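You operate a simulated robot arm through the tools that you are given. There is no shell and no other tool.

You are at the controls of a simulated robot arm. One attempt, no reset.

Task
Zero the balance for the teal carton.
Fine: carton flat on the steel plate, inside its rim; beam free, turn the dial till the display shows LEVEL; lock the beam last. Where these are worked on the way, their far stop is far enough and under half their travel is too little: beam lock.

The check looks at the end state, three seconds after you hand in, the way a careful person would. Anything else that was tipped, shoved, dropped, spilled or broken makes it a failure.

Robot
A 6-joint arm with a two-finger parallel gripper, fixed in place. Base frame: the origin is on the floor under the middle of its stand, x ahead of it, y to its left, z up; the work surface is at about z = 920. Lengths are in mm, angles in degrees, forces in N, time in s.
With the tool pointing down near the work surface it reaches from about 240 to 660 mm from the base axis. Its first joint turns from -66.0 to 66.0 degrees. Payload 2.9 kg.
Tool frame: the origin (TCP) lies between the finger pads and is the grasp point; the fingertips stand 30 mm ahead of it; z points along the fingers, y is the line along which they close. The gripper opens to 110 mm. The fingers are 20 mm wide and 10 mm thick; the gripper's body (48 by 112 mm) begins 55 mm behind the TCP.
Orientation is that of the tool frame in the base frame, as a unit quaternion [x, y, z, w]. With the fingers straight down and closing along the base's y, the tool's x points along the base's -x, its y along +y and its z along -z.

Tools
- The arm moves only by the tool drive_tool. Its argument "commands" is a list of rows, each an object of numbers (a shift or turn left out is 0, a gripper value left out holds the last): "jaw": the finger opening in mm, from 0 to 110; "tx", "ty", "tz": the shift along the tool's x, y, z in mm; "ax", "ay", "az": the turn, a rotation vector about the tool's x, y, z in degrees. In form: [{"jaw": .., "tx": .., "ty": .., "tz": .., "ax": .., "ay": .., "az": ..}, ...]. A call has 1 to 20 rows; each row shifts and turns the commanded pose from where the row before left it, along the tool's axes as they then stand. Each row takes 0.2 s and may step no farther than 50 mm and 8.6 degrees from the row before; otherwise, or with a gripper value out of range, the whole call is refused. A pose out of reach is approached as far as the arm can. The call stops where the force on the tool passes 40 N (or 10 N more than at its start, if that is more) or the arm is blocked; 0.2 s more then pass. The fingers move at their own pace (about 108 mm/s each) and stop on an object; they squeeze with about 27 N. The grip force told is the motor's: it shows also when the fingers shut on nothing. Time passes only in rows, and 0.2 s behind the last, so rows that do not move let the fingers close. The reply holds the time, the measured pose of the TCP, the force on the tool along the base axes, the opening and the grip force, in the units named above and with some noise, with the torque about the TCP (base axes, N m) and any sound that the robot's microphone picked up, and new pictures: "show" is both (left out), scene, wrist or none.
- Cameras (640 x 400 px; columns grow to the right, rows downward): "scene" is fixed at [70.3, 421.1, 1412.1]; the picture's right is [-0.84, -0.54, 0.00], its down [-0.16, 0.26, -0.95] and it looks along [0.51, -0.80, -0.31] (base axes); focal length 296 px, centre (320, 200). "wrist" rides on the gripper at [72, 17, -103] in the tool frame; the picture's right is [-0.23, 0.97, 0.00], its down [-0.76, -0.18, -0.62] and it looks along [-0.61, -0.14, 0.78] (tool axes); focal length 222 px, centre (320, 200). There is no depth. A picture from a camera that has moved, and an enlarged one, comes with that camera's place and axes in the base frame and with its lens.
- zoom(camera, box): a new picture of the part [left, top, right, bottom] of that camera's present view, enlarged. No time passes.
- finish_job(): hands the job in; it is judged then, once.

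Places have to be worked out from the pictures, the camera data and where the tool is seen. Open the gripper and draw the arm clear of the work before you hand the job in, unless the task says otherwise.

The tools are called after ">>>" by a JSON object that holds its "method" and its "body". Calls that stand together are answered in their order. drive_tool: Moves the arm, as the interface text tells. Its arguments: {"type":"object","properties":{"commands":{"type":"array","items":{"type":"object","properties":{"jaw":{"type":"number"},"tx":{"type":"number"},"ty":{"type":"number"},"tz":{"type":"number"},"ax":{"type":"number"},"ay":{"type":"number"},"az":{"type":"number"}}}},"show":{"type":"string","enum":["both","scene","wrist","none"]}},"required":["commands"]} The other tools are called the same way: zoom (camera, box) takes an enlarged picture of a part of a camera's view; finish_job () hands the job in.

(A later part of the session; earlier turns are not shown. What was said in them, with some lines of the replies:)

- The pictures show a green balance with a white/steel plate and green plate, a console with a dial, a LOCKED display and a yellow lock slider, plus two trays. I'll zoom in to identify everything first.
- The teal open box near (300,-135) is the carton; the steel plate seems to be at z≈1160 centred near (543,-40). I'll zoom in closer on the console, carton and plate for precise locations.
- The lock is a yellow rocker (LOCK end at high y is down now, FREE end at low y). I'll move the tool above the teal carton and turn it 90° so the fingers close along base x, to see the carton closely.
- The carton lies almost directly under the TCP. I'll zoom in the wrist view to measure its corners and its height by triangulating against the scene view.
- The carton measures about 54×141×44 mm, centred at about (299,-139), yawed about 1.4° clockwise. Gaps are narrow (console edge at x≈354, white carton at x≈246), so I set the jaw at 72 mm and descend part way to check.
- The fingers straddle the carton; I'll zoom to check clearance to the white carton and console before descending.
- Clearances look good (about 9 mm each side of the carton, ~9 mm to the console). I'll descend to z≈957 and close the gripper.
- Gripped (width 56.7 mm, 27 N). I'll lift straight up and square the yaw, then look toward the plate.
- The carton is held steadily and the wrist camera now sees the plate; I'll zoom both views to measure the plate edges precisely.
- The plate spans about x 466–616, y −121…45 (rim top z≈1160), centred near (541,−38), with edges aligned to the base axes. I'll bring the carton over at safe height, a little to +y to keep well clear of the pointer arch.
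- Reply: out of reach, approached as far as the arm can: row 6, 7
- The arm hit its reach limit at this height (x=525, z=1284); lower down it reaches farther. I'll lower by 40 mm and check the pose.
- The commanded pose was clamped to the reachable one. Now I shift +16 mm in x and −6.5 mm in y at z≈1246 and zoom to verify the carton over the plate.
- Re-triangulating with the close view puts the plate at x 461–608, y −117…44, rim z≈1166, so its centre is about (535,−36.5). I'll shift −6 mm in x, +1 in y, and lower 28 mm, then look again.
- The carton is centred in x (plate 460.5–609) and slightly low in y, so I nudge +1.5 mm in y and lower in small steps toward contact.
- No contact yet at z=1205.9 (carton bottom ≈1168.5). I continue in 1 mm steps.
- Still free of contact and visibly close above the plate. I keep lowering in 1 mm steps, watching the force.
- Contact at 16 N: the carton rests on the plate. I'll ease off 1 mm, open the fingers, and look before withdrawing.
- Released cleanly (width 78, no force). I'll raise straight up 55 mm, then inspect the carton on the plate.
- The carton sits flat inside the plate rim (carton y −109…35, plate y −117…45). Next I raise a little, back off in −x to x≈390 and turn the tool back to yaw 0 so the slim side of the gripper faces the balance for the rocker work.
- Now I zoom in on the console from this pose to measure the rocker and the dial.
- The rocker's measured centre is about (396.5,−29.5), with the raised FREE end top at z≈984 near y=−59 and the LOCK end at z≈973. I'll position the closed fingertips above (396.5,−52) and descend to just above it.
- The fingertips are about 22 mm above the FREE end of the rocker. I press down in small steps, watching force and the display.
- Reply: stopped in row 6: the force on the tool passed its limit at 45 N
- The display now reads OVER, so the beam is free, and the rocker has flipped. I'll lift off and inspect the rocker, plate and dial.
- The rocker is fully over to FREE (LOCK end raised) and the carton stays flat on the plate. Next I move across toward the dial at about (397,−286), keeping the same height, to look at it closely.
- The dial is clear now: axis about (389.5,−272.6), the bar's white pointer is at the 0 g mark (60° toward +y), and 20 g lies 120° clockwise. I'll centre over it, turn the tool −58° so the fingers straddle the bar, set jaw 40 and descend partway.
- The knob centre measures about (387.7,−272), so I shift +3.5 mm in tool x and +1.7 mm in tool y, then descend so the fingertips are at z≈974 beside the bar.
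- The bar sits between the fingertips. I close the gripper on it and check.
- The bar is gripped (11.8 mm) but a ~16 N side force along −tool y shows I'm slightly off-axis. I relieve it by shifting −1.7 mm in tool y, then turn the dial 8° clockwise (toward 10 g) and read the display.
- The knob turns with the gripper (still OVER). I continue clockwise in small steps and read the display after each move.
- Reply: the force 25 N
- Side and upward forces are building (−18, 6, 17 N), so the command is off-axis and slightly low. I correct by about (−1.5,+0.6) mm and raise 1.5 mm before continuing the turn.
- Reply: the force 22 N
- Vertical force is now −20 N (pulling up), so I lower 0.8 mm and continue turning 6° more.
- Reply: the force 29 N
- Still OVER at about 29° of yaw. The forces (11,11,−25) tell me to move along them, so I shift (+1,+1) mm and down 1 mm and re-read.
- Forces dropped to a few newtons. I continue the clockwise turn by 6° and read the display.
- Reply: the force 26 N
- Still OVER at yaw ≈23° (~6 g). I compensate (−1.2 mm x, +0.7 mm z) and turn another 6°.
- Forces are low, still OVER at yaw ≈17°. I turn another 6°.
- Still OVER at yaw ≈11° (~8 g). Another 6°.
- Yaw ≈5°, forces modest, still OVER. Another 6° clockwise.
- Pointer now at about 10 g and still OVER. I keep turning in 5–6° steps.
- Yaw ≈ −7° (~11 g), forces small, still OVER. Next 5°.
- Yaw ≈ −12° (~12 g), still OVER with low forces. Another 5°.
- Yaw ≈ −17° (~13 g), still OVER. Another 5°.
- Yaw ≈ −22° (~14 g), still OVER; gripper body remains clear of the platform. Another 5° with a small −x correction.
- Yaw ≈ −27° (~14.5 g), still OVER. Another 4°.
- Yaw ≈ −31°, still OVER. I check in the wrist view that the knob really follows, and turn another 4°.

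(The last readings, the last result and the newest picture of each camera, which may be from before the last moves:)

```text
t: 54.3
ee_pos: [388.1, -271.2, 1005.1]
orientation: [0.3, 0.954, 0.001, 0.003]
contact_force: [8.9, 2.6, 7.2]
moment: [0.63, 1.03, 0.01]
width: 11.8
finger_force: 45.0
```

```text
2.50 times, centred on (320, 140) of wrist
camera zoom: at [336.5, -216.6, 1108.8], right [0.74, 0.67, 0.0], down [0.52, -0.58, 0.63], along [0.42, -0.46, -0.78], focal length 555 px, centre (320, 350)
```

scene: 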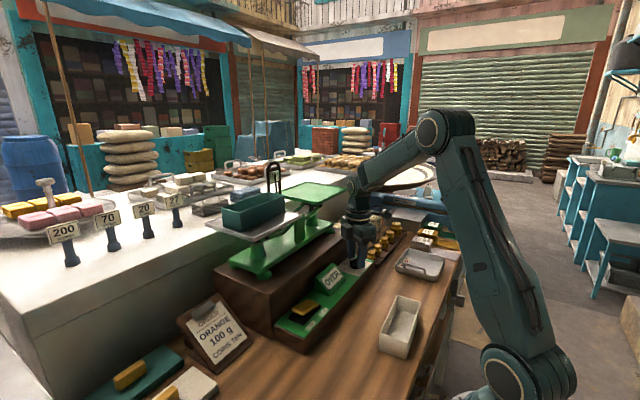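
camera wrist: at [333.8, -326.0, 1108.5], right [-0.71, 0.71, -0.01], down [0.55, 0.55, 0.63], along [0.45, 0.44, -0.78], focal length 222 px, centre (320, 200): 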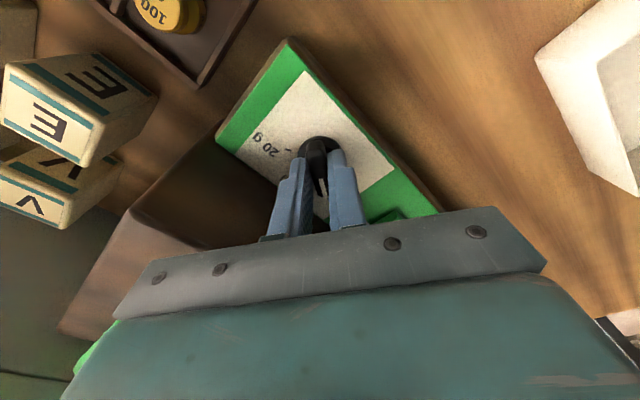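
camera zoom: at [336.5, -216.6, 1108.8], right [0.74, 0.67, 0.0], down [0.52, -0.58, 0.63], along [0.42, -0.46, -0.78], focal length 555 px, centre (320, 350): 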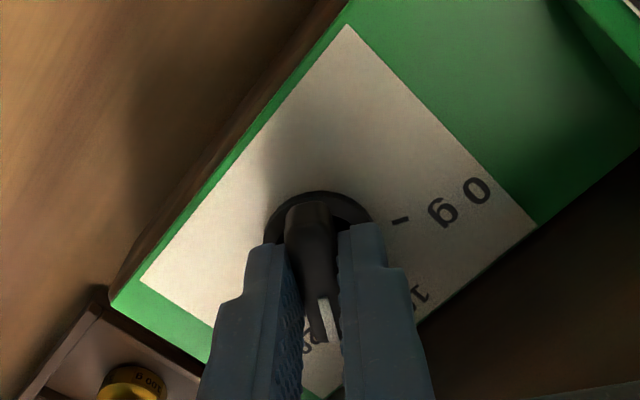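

The knob follows (pointer nearing 20 g); still OVER at yaw ≈ −35°. Another 4°.

>>> {"method": "drive_tool", "body": {"commands": [{"tx": -0.5, "az": 2}, {"az": 2}, {}, {}], "show": "none"}}

>>> {"method": "zoom", "body": {"camera": "scene", "box": [310, 220, 400, 300]}}

```text
t: 55.3
ee_pos: [388.1, -271.2, 1004.8]
orientation: [0.332, 0.943, 0.0, 0.003]
contact_force: [6.5, 9.9, 1.7]
moment: [-0.79, -1.06, -0.01]
width: 11.8
finger_force: 44.8
```

```text
5.00 times, centred on (355, 260) of scene
camera zoom: at [70.4, 421.5, 1412.0], right [-0.84, -0.54, 0.0], down [-0.16, 0.26, -0.95], along [0.51, -0.8, -0.31], focal length 1481 px, centre (145, -100)
```

zoom: 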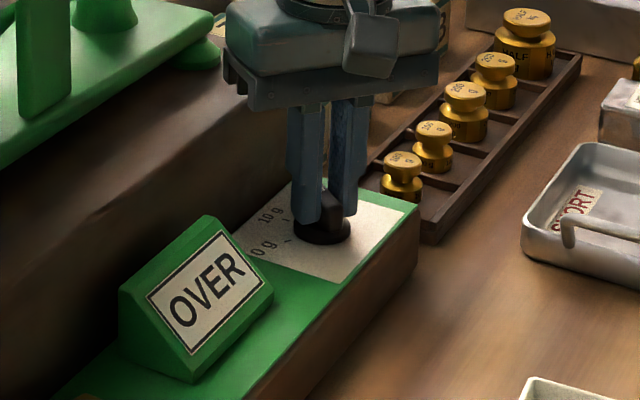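

Yaw ≈ −39° (~16.5 g), still OVER; I relieve the 10 N side force with +0.8 mm tool y and turn 4° more.

>>> {"method": "drive_tool", "body": {"commands": [{"ty": 0.8, "az": 2}, {"az": 2}, {}, {}], "show": "none"}}

>>> {"method": "zoom", "body": {"camera": "scene", "box": [310, 220, 400, 300]}}

```text
t: 56.3
ee_pos: [388.0, -271.1, 1004.9]
orientation: [0.366, 0.931, 0.001, 0.004]
contact_force: [-0.2, 7.1, 4.8]
moment: [-0.53, -0.44, 0.0]
width: 12.0
finger_force: 45.2
```

```text
5.00 times, centred on (355, 260) of scene
camera zoom: at [70.2, 421.4, 1412.0], right [-0.84, -0.54, 0.0], down [-0.16, 0.26, -0.95], along [0.51, -0.8, -0.31], focal length 1481 px, centre (145, -100)
```

zoom: 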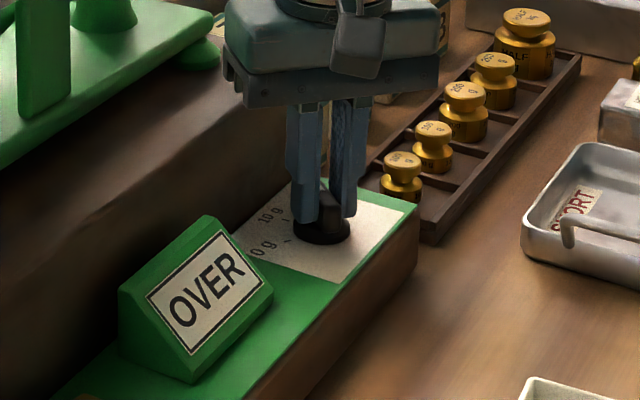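

Yaw ≈ −43° (~17 g), still OVER. I look at the arch pointer and plates to see whether the beam is coming toward level.

>>> {"method": "zoom", "body": {"camera": "scene", "box": [250, 150, 310, 200]}}

>>> {"method": "zoom", "body": {"camera": "scene", "box": [190, 150, 350, 280]}}

```text
8.00 times, centred on (280, 175) of scene
camera zoom: at [70.2, 421.4, 1412.0], right [-0.84, -0.54, 0.0], down [-0.16, 0.26, -0.95], along [0.51, -0.8, -0.31], focal length 2369 px, centre (640, 400)
```

zoom: 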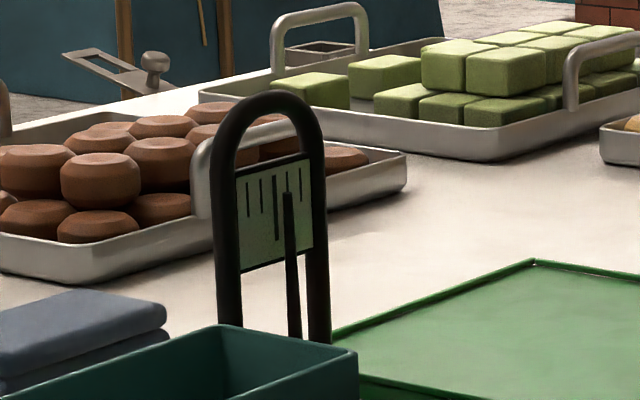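

```text
3.08 times, centred on (270, 215) of scene
camera zoom: at [70.2, 421.4, 1412.0], right [-0.84, -0.54, 0.0], down [-0.16, 0.26, -0.95], along [0.51, -0.8, -0.31], focal length 911 px, centre (474, 154)
```

zoom: 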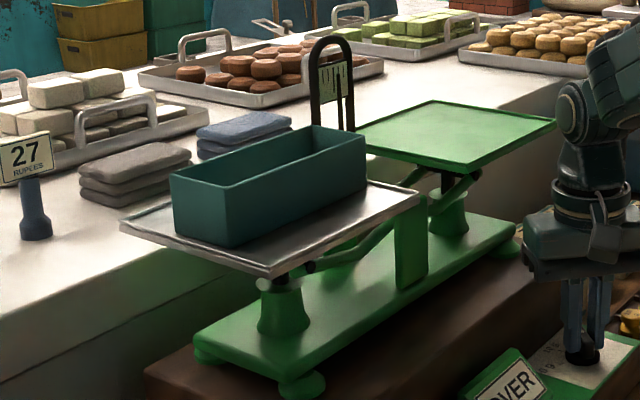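

The needle is now only about one tick right of the centre mark, so the beam is near level. I continue with 3° steps.

>>> {"method": "drive_tool", "body": {"commands": [{"ty": 0.4, "az": 1.5}, {"az": 1.5}, {}, {}, {}], "show": "none"}}

>>> {"method": "zoom", "body": {"camera": "scene", "box": [310, 220, 400, 300]}}

>>> {"method": "zoom", "body": {"camera": "scene", "box": [250, 150, 310, 200]}}

```text
t: 57.5
ee_pos: [387.5, -271.1, 1005.2]
orientation: [0.392, 0.92, 0.0, 0.003]
contact_force: [-1.0, -0.3, 12.2]
moment: [0.69, 1.04, 0.0]
width: 11.7
finger_force: 44.9
```

```text
5.00 times, centred on (355, 260) of scene
camera zoom: at [70.2, 421.2, 1412.1], right [-0.84, -0.54, 0.0], down [-0.16, 0.26, -0.95], along [0.51, -0.8, -0.31], focal length 1481 px, centre (145, -100)
```

zoom: 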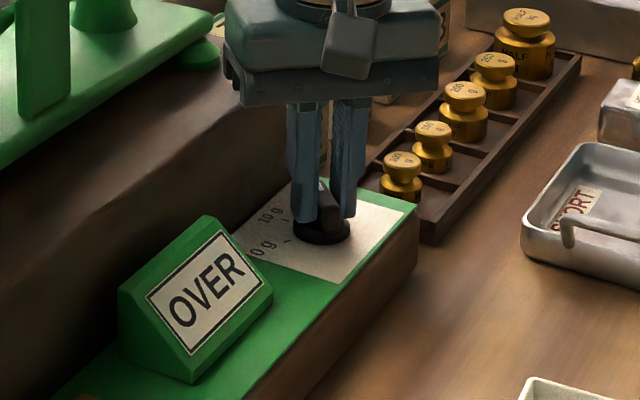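

```text
8.00 times, centred on (280, 175) of scene
camera zoom: at [70.2, 421.2, 1412.1], right [-0.84, -0.54, 0.0], down [-0.16, 0.26, -0.95], along [0.51, -0.8, -0.31], focal length 2369 px, centre (640, 400)
```

zoom: 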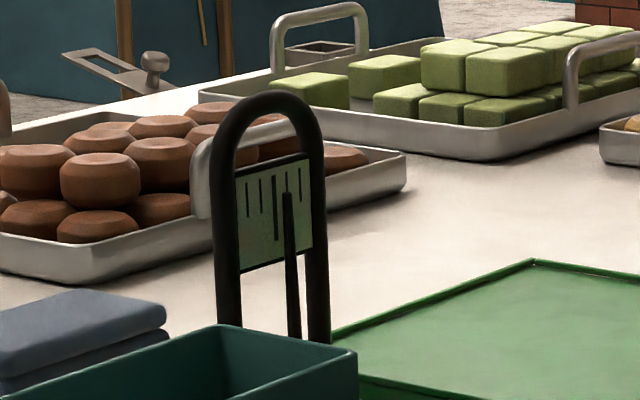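

Barely moved; still OVER at yaw ≈ −46° (~17.7 g). Another 4° with a 0.4 mm lift.

>>> {"method": "drive_tool", "body": {"commands": [{"tz": -0.4, "az": 2}, {"az": 2}, {}, {}, {}], "show": "none"}}

>>> {"method": "zoom", "body": {"camera": "scene", "box": [310, 220, 400, 300]}}

>>> {"method": "zoom", "body": {"camera": "scene", "box": [250, 150, 310, 200]}}

```text
t: 58.7
ee_pos: [388.6, -271.6, 1005.3]
orientation: [0.422, 0.906, 0.001, 0.002]
contact_force: [-6.0, 1.0, 1.3]
moment: [-1.11, -0.53, 0.0]
width: 12.0
finger_force: 45.0
```

```text
5.00 times, centred on (355, 260) of scene
camera zoom: at [70.1, 421.2, 1412.1], right [-0.84, -0.54, 0.0], down [-0.16, 0.26, -0.95], along [0.51, -0.8, -0.31], focal length 1481 px, centre (145, -100)
```

zoom: 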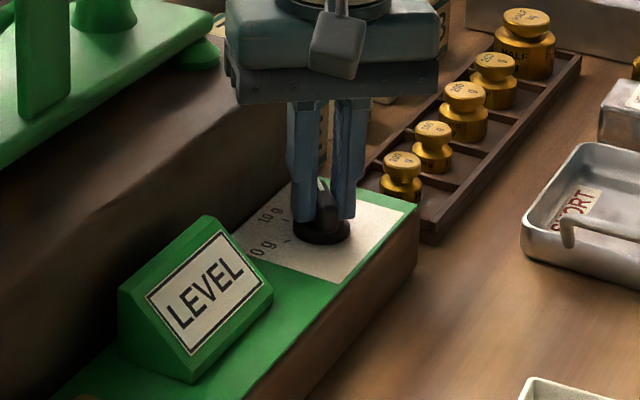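

```text
8.00 times, centred on (280, 175) of scene
camera zoom: at [70.1, 421.2, 1412.1], right [-0.84, -0.54, 0.0], down [-0.16, 0.26, -0.95], along [0.51, -0.8, -0.31], focal length 2369 px, centre (640, 400)
```

zoom: 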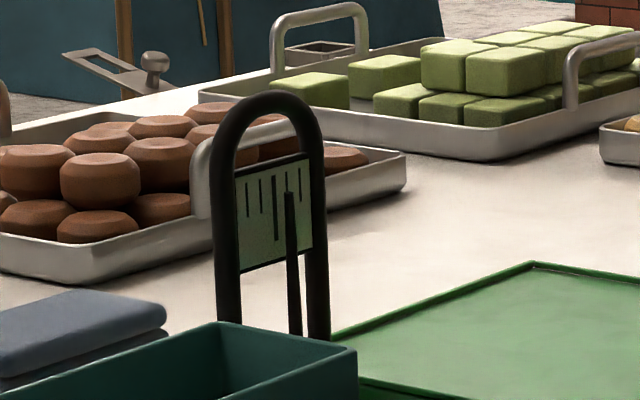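

LEVEL reached at yaw ≈ −50° (~18.3 g). To sit deeper inside the band rather than on its edge, I turn a further 2° and check that it still reads LEVEL.

>>> {"method": "drive_tool", "body": {"commands": [{"az": 1}, {"az": 1}, {}, {}, {}], "show": "none"}}

>>> {"method": "zoom", "body": {"camera": "scene", "box": [310, 220, 400, 300]}}

```text
t: 59.9
ee_pos: [387.8, -270.8, 1005.3]
orientation: [0.438, 0.899, 0.001, 0.001]
contact_force: [-6.4, 2.3, 0.9]
moment: [-0.6, -0.02, 0.01]
width: 12.1
finger_force: 44.8
```

```text
5.00 times, centred on (355, 260) of scene
camera zoom: at [70.1, 421.2, 1412.1], right [-0.84, -0.54, 0.0], down [-0.16, 0.26, -0.95], along [0.51, -0.8, -0.31], focal length 1481 px, centre (145, -100)
```

zoom: 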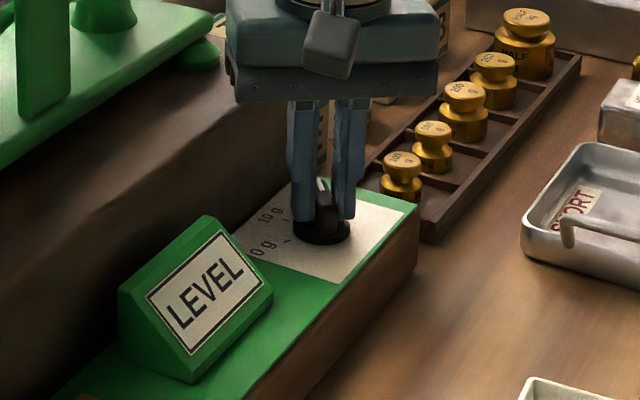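

Still LEVEL at yaw ≈ −52°. I probe 2° further to gauge the band width.

>>> {"method": "drive_tool", "body": {"commands": [{"az": 1}, {"az": 1}, {}, {}, {}], "show": "none"}}

>>> {"method": "zoom", "body": {"camera": "scene", "box": [310, 220, 400, 300]}}

```text
t: 61.1
ee_pos: [388.0, -272.3, 1004.9]
orientation: [0.454, 0.891, 0.001, 0.001]
contact_force: [-1.9, -5.2, -5.9]
moment: [0.47, 0.8, -0.03]
width: 11.7
finger_force: 44.7
```

```text
5.00 times, centred on (355, 260) of scene
camera zoom: at [70.3, 420.9, 1412.2], right [-0.84, -0.54, 0.0], down [-0.16, 0.26, -0.95], along [0.51, -0.8, -0.31], focal length 1481 px, centre (145, -100)
```

zoom: 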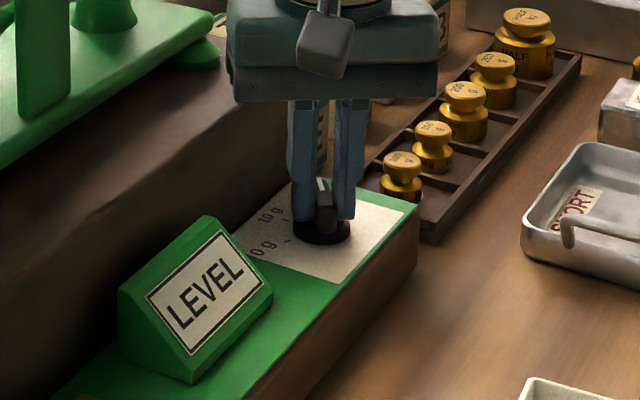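

Still LEVEL at yaw ≈ −54°. One more 2.5° probe will show whether this is near the far edge.

>>> {"method": "drive_tool", "body": {"commands": [{"az": 1.3}, {"az": 1.2}, {}, {}, {}], "show": "none"}}

>>> {"method": "zoom", "body": {"camera": "scene", "box": [310, 220, 400, 300]}}

>>> {"method": "zoom", "body": {"camera": "wrist", "box": [220, 60, 420, 220]}}

```text
t: 62.3
ee_pos: [388.3, -270.8, 1005.2]
orientation: [0.473, 0.881, 0.001, 0.003]
contact_force: [0.7, -3.8, -4.6]
moment: [0.58, 0.75, -0.03]
width: 11.6
finger_force: 45.3
```

```text
5.00 times, centred on (355, 260) of scene
camera zoom: at [70.4, 420.9, 1412.2], right [-0.84, -0.54, 0.0], down [-0.16, 0.26, -0.95], along [0.51, -0.8, -0.31], focal length 1481 px, centre (145, -100)
```

zoom: 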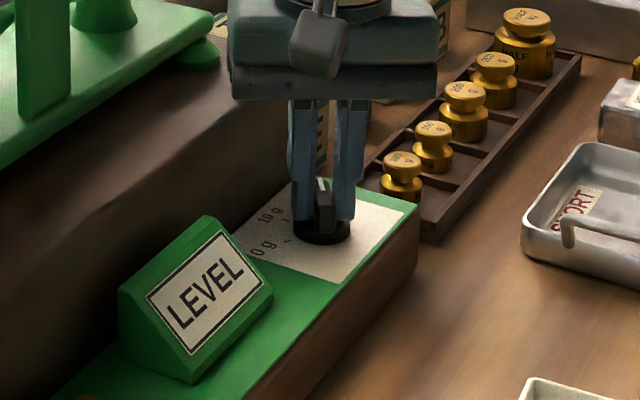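

```text
2.50 times, centred on (320, 140) of wrist
camera zoom: at [360.8, -201.9, 1108.9], right [0.94, 0.35, 0.01], down [0.27, -0.73, 0.62], along [0.22, -0.58, -0.78], focal length 555 px, centre (320, 350)
```

zoom: 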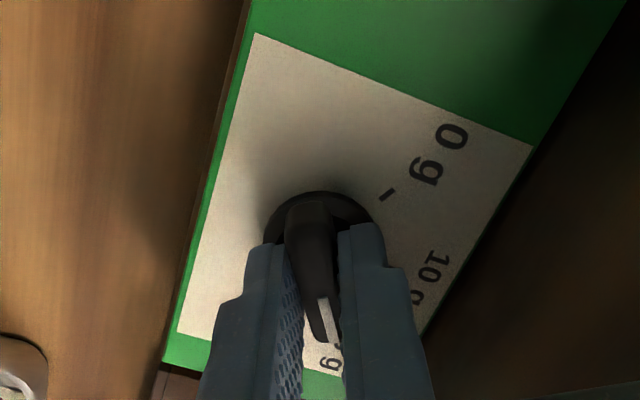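

Still LEVEL at yaw ≈ −56.5°, so the band is at least ~7–8° wide. I back off 2.5° to about −54°, well inside the band, and then release the knob.

>>> {"method": "drive_tool", "body": {"commands": [{"az": -1.3}, {"az": -1.2}, {}, {}, {"jaw": 16}, {"jaw": 24}, {"jaw": 36}, {}, {}], "show": "none"}}

>>> {"method": "zoom", "body": {"camera": "scene", "box": [310, 220, 400, 300]}}

>>> {"method": "zoom", "body": {"camera": "wrist", "box": [220, 60, 420, 220]}}

```text
t: 64.3
ee_pos: [387.5, -272.2, 1005.2]
orientation: [0.454, 0.891, 0.001, 0.002]
contact_force: [-0.8, -0.6, 1.0]
moment: [0.01, -0.01, -0.04]
width: 36.0
finger_force: 0.0
```

```text
5.00 times, centred on (355, 260) of scene
camera zoom: at [70.3, 421.1, 1412.1], right [-0.84, -0.54, 0.0], down [-0.16, 0.26, -0.95], along [0.51, -0.8, -0.31], focal length 1481 px, centre (145, -100)
```

zoom: 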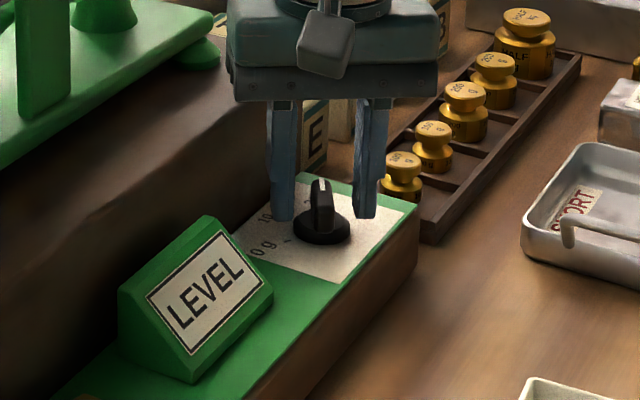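

```text
2.50 times, centred on (320, 140) of wrist
camera zoom: at [357.6, -203.0, 1109.2], right [0.92, 0.39, 0.01], down [0.3, -0.72, 0.62], along [0.25, -0.57, -0.78], focal length 555 px, centre (320, 350)
```

zoom: 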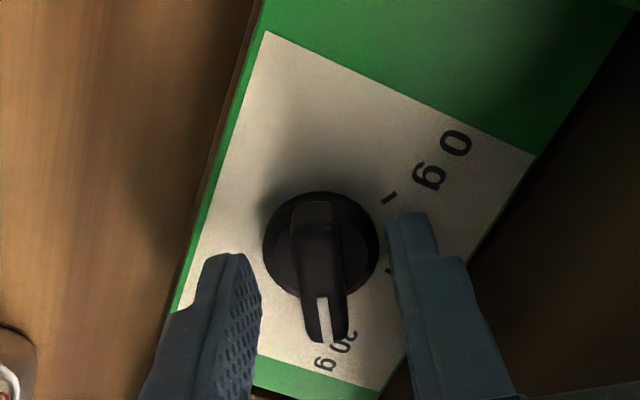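

The knob is free and the display still says LEVEL. I raise straight up, turn the tool back to yaw 0, and close the fingers for pressing LOCK.

>>> {"method": "drive_tool", "body": {"commands": [{"tz": -10}, {"tz": -30}, {"tz": -40}, {"tz": -40}, {"az": -8}, {"az": -8}, {"az": -8}, {"az": -8}, {"az": -8}, {"az": -8}, {"az": -6}, {"jaw": 0}, {}], "show": "both"}}

>>> {"method": "zoom", "body": {"camera": "scene", "box": [260, 220, 400, 330]}}

```text
t: 67.1
ee_pos: [388.6, -270.4, 1125.6]
orientation: [-0.001, 1.0, 0.0, 0.002]
contact_force: [0.0, 0.1, -0.1]
moment: [0.0, 0.0, 0.0]
width: 0.0
finger_force: 27.2
camera wrist: at [314.0, -254.6, 1229.2], right [0.23, 0.97, 0.0], down [0.76, -0.18, 0.63], along [0.61, -0.14, -0.78], focal length 222 px, centre (320, 200)
```

scene: 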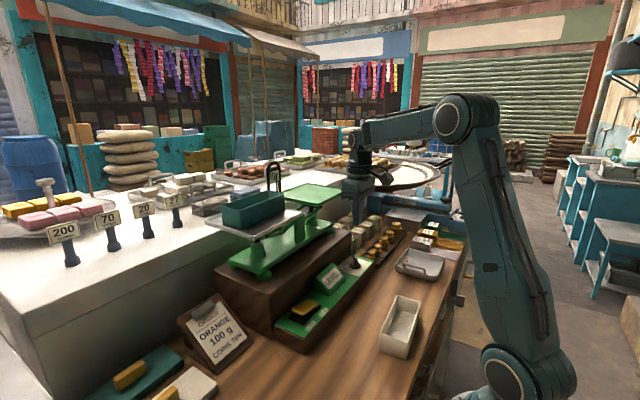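
wrist: 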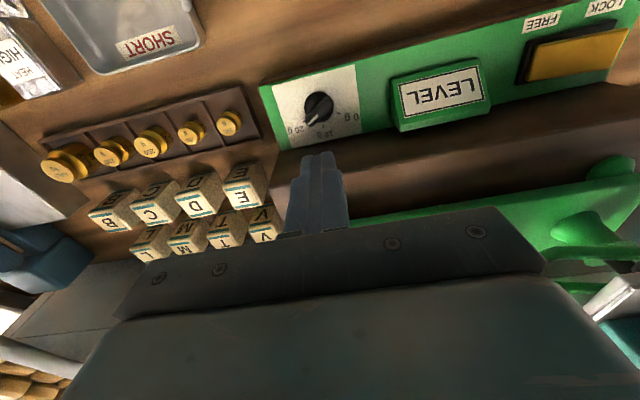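

```text
3.64 times, centred on (330, 275) of scene
camera zoom: at [70.3, 421.1, 1412.1], right [-0.84, -0.54, 0.0], down [-0.16, 0.26, -0.95], along [0.51, -0.8, -0.31], focal length 1077 px, centre (284, -73)
```

zoom: 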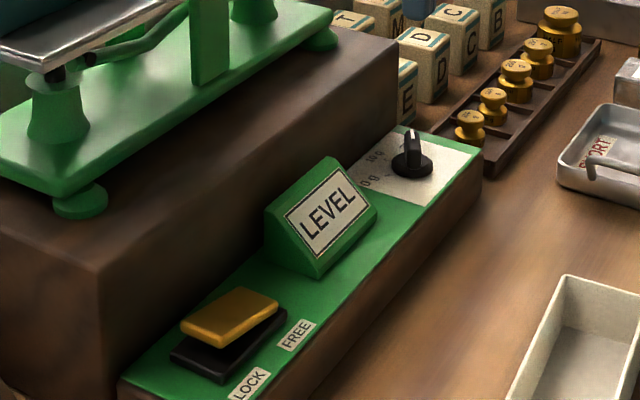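

Display LEVEL, the arm is clear. I move to above the LOCK end of the rocker at (396.5,−7) and descend to just above it.

>>> {"method": "drive_tool", "body": {"commands": [{"tx": -1, "ty": 40}, {"tx": -2, "ty": 45}, {"tx": -2, "ty": 45}, {"tx": -2, "ty": 45}, {"tx": -1, "ty": 45}, {"ty": 43.4}, {}, {"tz": 40}, {"tz": 40}, {"tz": 12}, {}], "show": "both"}}

>>> {"method": "zoom", "body": {"camera": "scene", "box": [260, 210, 400, 330]}}

>>> {"method": "zoom", "body": {"camera": "wrist", "box": [180, 60, 420, 240]}}

```text
t: 69.5
ee_pos: [394.8, -6.9, 1032.4]
orientation: [-0.001, 1.0, 0.0, 0.002]
contact_force: [-0.2, 0.7, -0.3]
moment: [0.0, 0.0, -0.03]
width: 0.0
finger_force: 26.8
camera wrist: at [321.0, 9.4, 1135.9], right [0.23, 0.97, 0.0], down [0.76, -0.18, 0.63], along [0.61, -0.14, -0.78], focal length 222 px, centre (320, 200)
```

scene: 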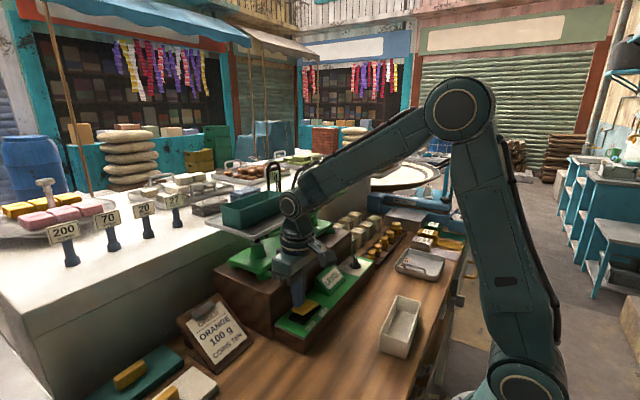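
wrist: 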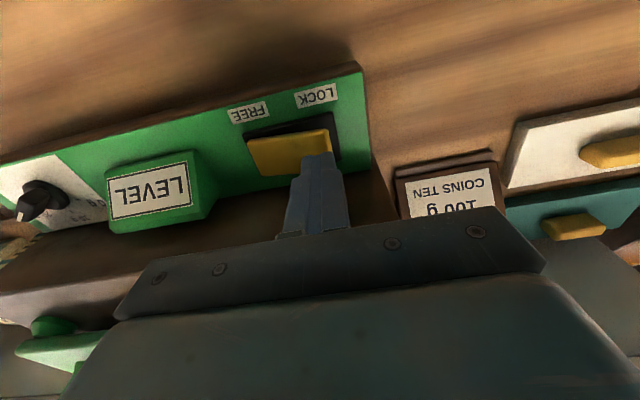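

```text
3.33 times, centred on (330, 270) of scene
camera zoom: at [70.3, 421.1, 1412.1], right [-0.84, -0.54, 0.0], down [-0.16, 0.26, -0.95], along [0.51, -0.8, -0.31], focal length 987 px, centre (287, -33)
```

zoom: 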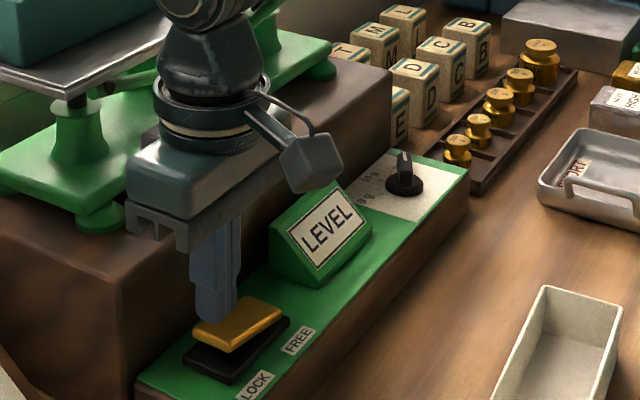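

```text
2.22 times, centred on (300, 150) of wrist
camera zoom: at [321.0, 9.4, 1135.9], right [0.23, 0.97, 0.0], down [0.76, -0.18, 0.63], along [0.61, -0.14, -0.78], focal length 494 px, centre (364, 311)
```

zoom: 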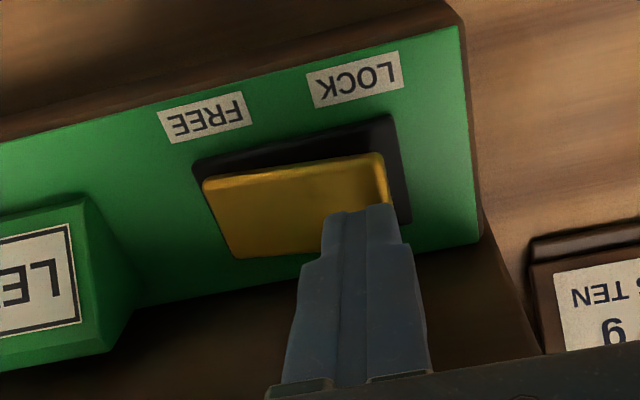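

The fingertips are above the LOCK end. I press down in the same way, in small final steps.

>>> {"method": "drive_tool", "body": {"commands": [{"tz": 8}, {"tz": 7}, {"tz": 3}, {"tz": 2}, {"tz": 2}, {"tz": 2}, {}], "show": "none"}}

>>> {"method": "zoom", "body": {"camera": "scene", "box": [260, 210, 400, 330]}}

```text
t: 70.8
ee_pos: [395.3, -7.8, 1014.2]
orientation: [0.0, 1.0, -0.001, 0.003]
contact_force: [-6.6, -0.3, 10.3]
moment: [-0.12, 0.25, -0.03]
width: 0.0
finger_force: 26.6
stopped in row 6: the force on the tool passed its limit at 46 N (the readings are from after the stop); the commanded pose is now the measured one
```

```text
3.33 times, centred on (330, 270) of scene
camera zoom: at [70.0, 421.1, 1412.1], right [-0.84, -0.54, 0.0], down [-0.16, 0.26, -0.95], along [0.51, -0.8, -0.31], focal length 987 px, centre (287, -33)
```

zoom: 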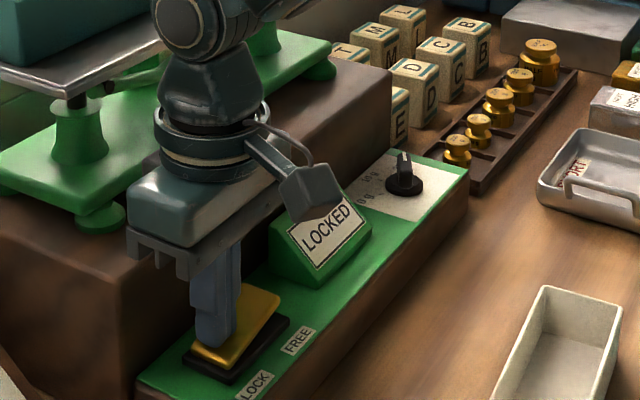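

The display reads LOCKED and the rocker has tipped to LOCK. I lift off and back the arm clear, then inspect everything.

>>> {"method": "drive_tool", "body": {"commands": [{"tz": -10}, {"tz": -30}, {"tz": -40}, {"tz": -40}, {"tx": 40}, {"tx": 45, "tz": -30}, {"tx": 20, "tz": -40}, {"tz": -40}, {"jaw": 40}, {"jaw": 80}, {}, {}], "show": "both"}}

>>> {"method": "zoom", "body": {"camera": "scene", "box": [270, 240, 400, 330]}}

>>> {"method": "zoom", "body": {"camera": "scene", "box": [190, 150, 350, 280]}}

>>> {"method": "zoom", "body": {"camera": "wrist", "box": [60, 20, 460, 260]}}

```text
refused: row 6 steps farther than a row can; nothing moved
```

```text
4.44 times, centred on (335, 285) of scene
camera zoom: at [70.0, 421.1, 1412.1], right [-0.84, -0.54, 0.0], down [-0.16, 0.26, -0.95], along [0.51, -0.8, -0.31], focal length 1316 px, centre (253, -178)
```

zoom: 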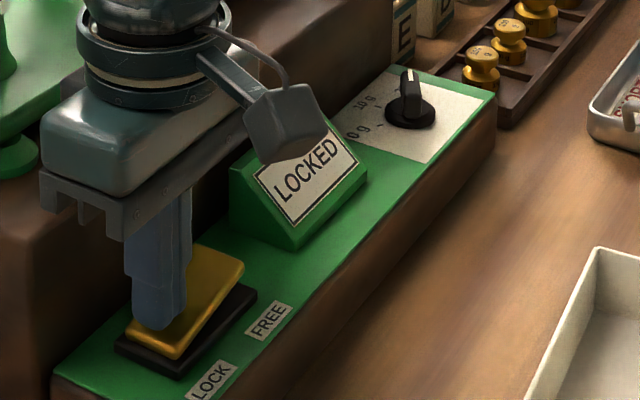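

```text
3.08 times, centred on (270, 215) of scene
camera zoom: at [70.0, 421.1, 1412.1], right [-0.84, -0.54, 0.0], down [-0.16, 0.26, -0.95], along [0.51, -0.8, -0.31], focal length 911 px, centre (474, 154)
```

zoom: 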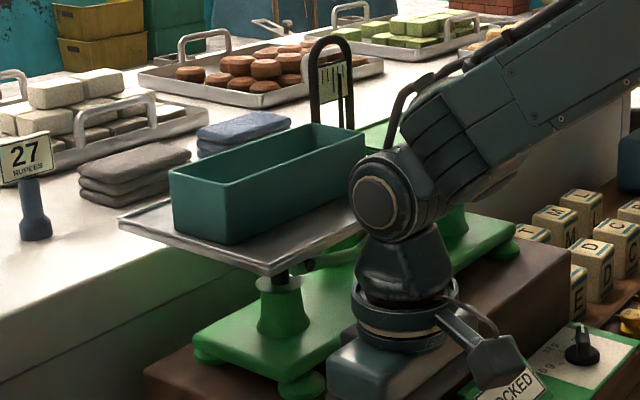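

```text
1.60 times, centred on (260, 140) of wrist
camera zoom: at [321.1, 9.4, 1117.4], right [0.23, 0.97, 0.0], down [0.76, -0.18, 0.63], along [0.61, -0.14, -0.78], focal length 355 px, centre (416, 296)
```

zoom: 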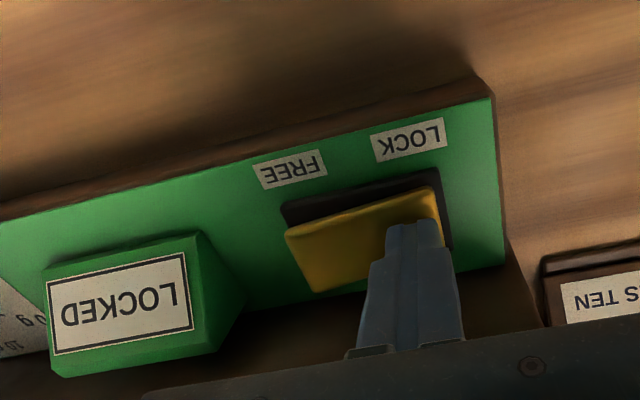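

One diagonal row was too long, so nothing moved; the display reads LOCKED. I resend the retreat with shorter rows.

>>> {"method": "drive_tool", "body": {"commands": [{"tz": -10}, {"tz": -30}, {"tz": -40}, {"tz": -40}, {"tx": 30, "tz": -30}, {"tx": 30, "tz": -30}, {"tx": 30, "tz": -30}, {"tz": -40}, {"jaw": 40}, {"jaw": 80}, {}, {}], "show": "both"}}

>>> {"method": "zoom", "body": {"camera": "scene", "box": [270, 240, 400, 330]}}

>>> {"method": "zoom", "body": {"camera": "scene", "box": [190, 150, 350, 280]}}

>>> {"method": "zoom", "body": {"camera": "wrist", "box": [60, 20, 460, 260]}}

```text
t: 73.4
ee_pos: [303.6, -7.7, 1261.3]
orientation: [0.0, 1.0, 0.0, 0.004]
contact_force: [-0.5, 0.7, -0.3]
moment: [-0.02, -0.01, 0.01]
width: 80.1
finger_force: 0.0
camera wrist: at [229.1, 8.8, 1364.8], right [0.23, 0.97, 0.0], down [0.76, -0.18, 0.63], along [0.61, -0.14, -0.78], focal length 222 px, centre (320, 200)
```

scene: 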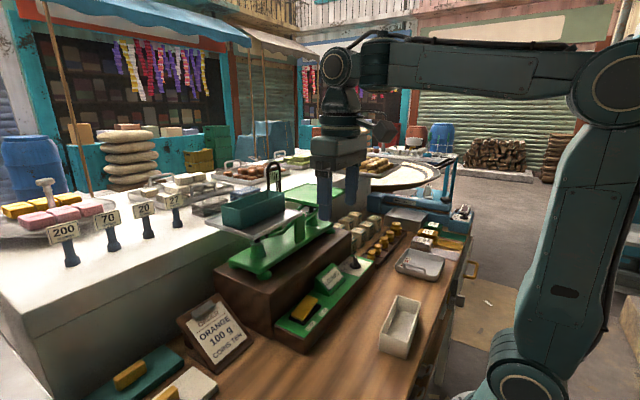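
wrist: 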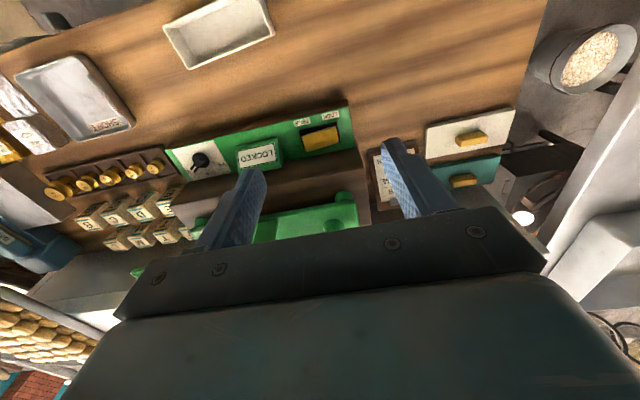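

```text
4.44 times, centred on (335, 285) of scene
camera zoom: at [70.3, 421.1, 1412.1], right [-0.84, -0.54, 0.0], down [-0.16, 0.26, -0.95], along [0.51, -0.8, -0.31], focal length 1316 px, centre (253, -178)
```

zoom: 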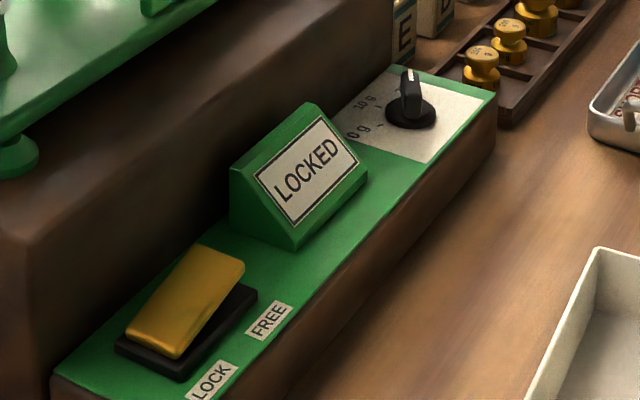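

```text
3.08 times, centred on (270, 215) of scene
camera zoom: at [70.3, 421.1, 1412.1], right [-0.84, -0.54, 0.0], down [-0.16, 0.26, -0.95], along [0.51, -0.8, -0.31], focal length 911 px, centre (474, 154)
```

zoom: 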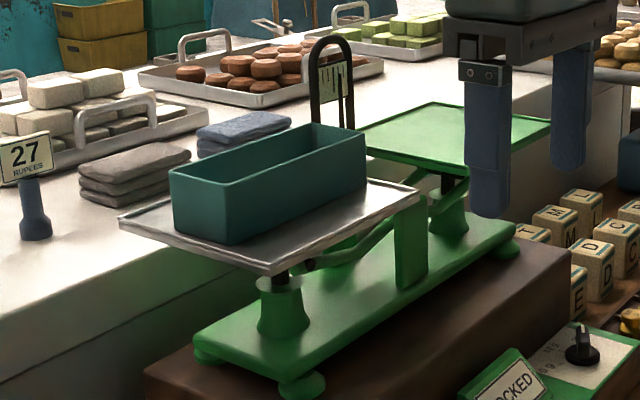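

```text
1.60 times, centred on (260, 140) of wrist
camera zoom: at [229.1, 8.8, 1364.8], right [0.23, 0.97, 0.0], down [0.76, -0.18, 0.63], along [0.61, -0.14, -0.78], focal length 355 px, centre (416, 296)
```

zoom: 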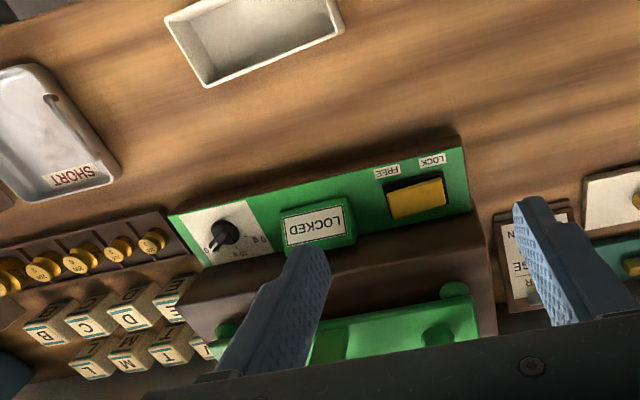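

The rocker is fully at LOCK, the display reads LOCKED, the dial stays where LEVEL was shown, and the teal carton sits flat inside the plate's rim. Nothing else moved, and the gripper is open and clear, so I hand in the job.

>>> {"method": "finish_job", "body": {}}

```text
The job is handed in.
```

I zeroed the balance for the teal carton and handed the job in; no verdict came back with the hand-in.

- **Carton:** it sits flat on the steel plate, inside the rim, with an estimated gap of 8–10 mm between its ends and the plate's outer edges.
- **Dial:** with the beam free, I turned it from 0 g to about 19 g. LEVEL held over roughly 6.5° of turn or more, so I backed off to a point inside that range. The display still read LEVEL after I let go of the knob.
- **Beam lock:** I pressed it last. The rocker is tipped fully to LOCK and the display reads LOCKED.

The gripper is open and the arm is clear of the work. In the final pictures, nothing else looked moved or tipped.
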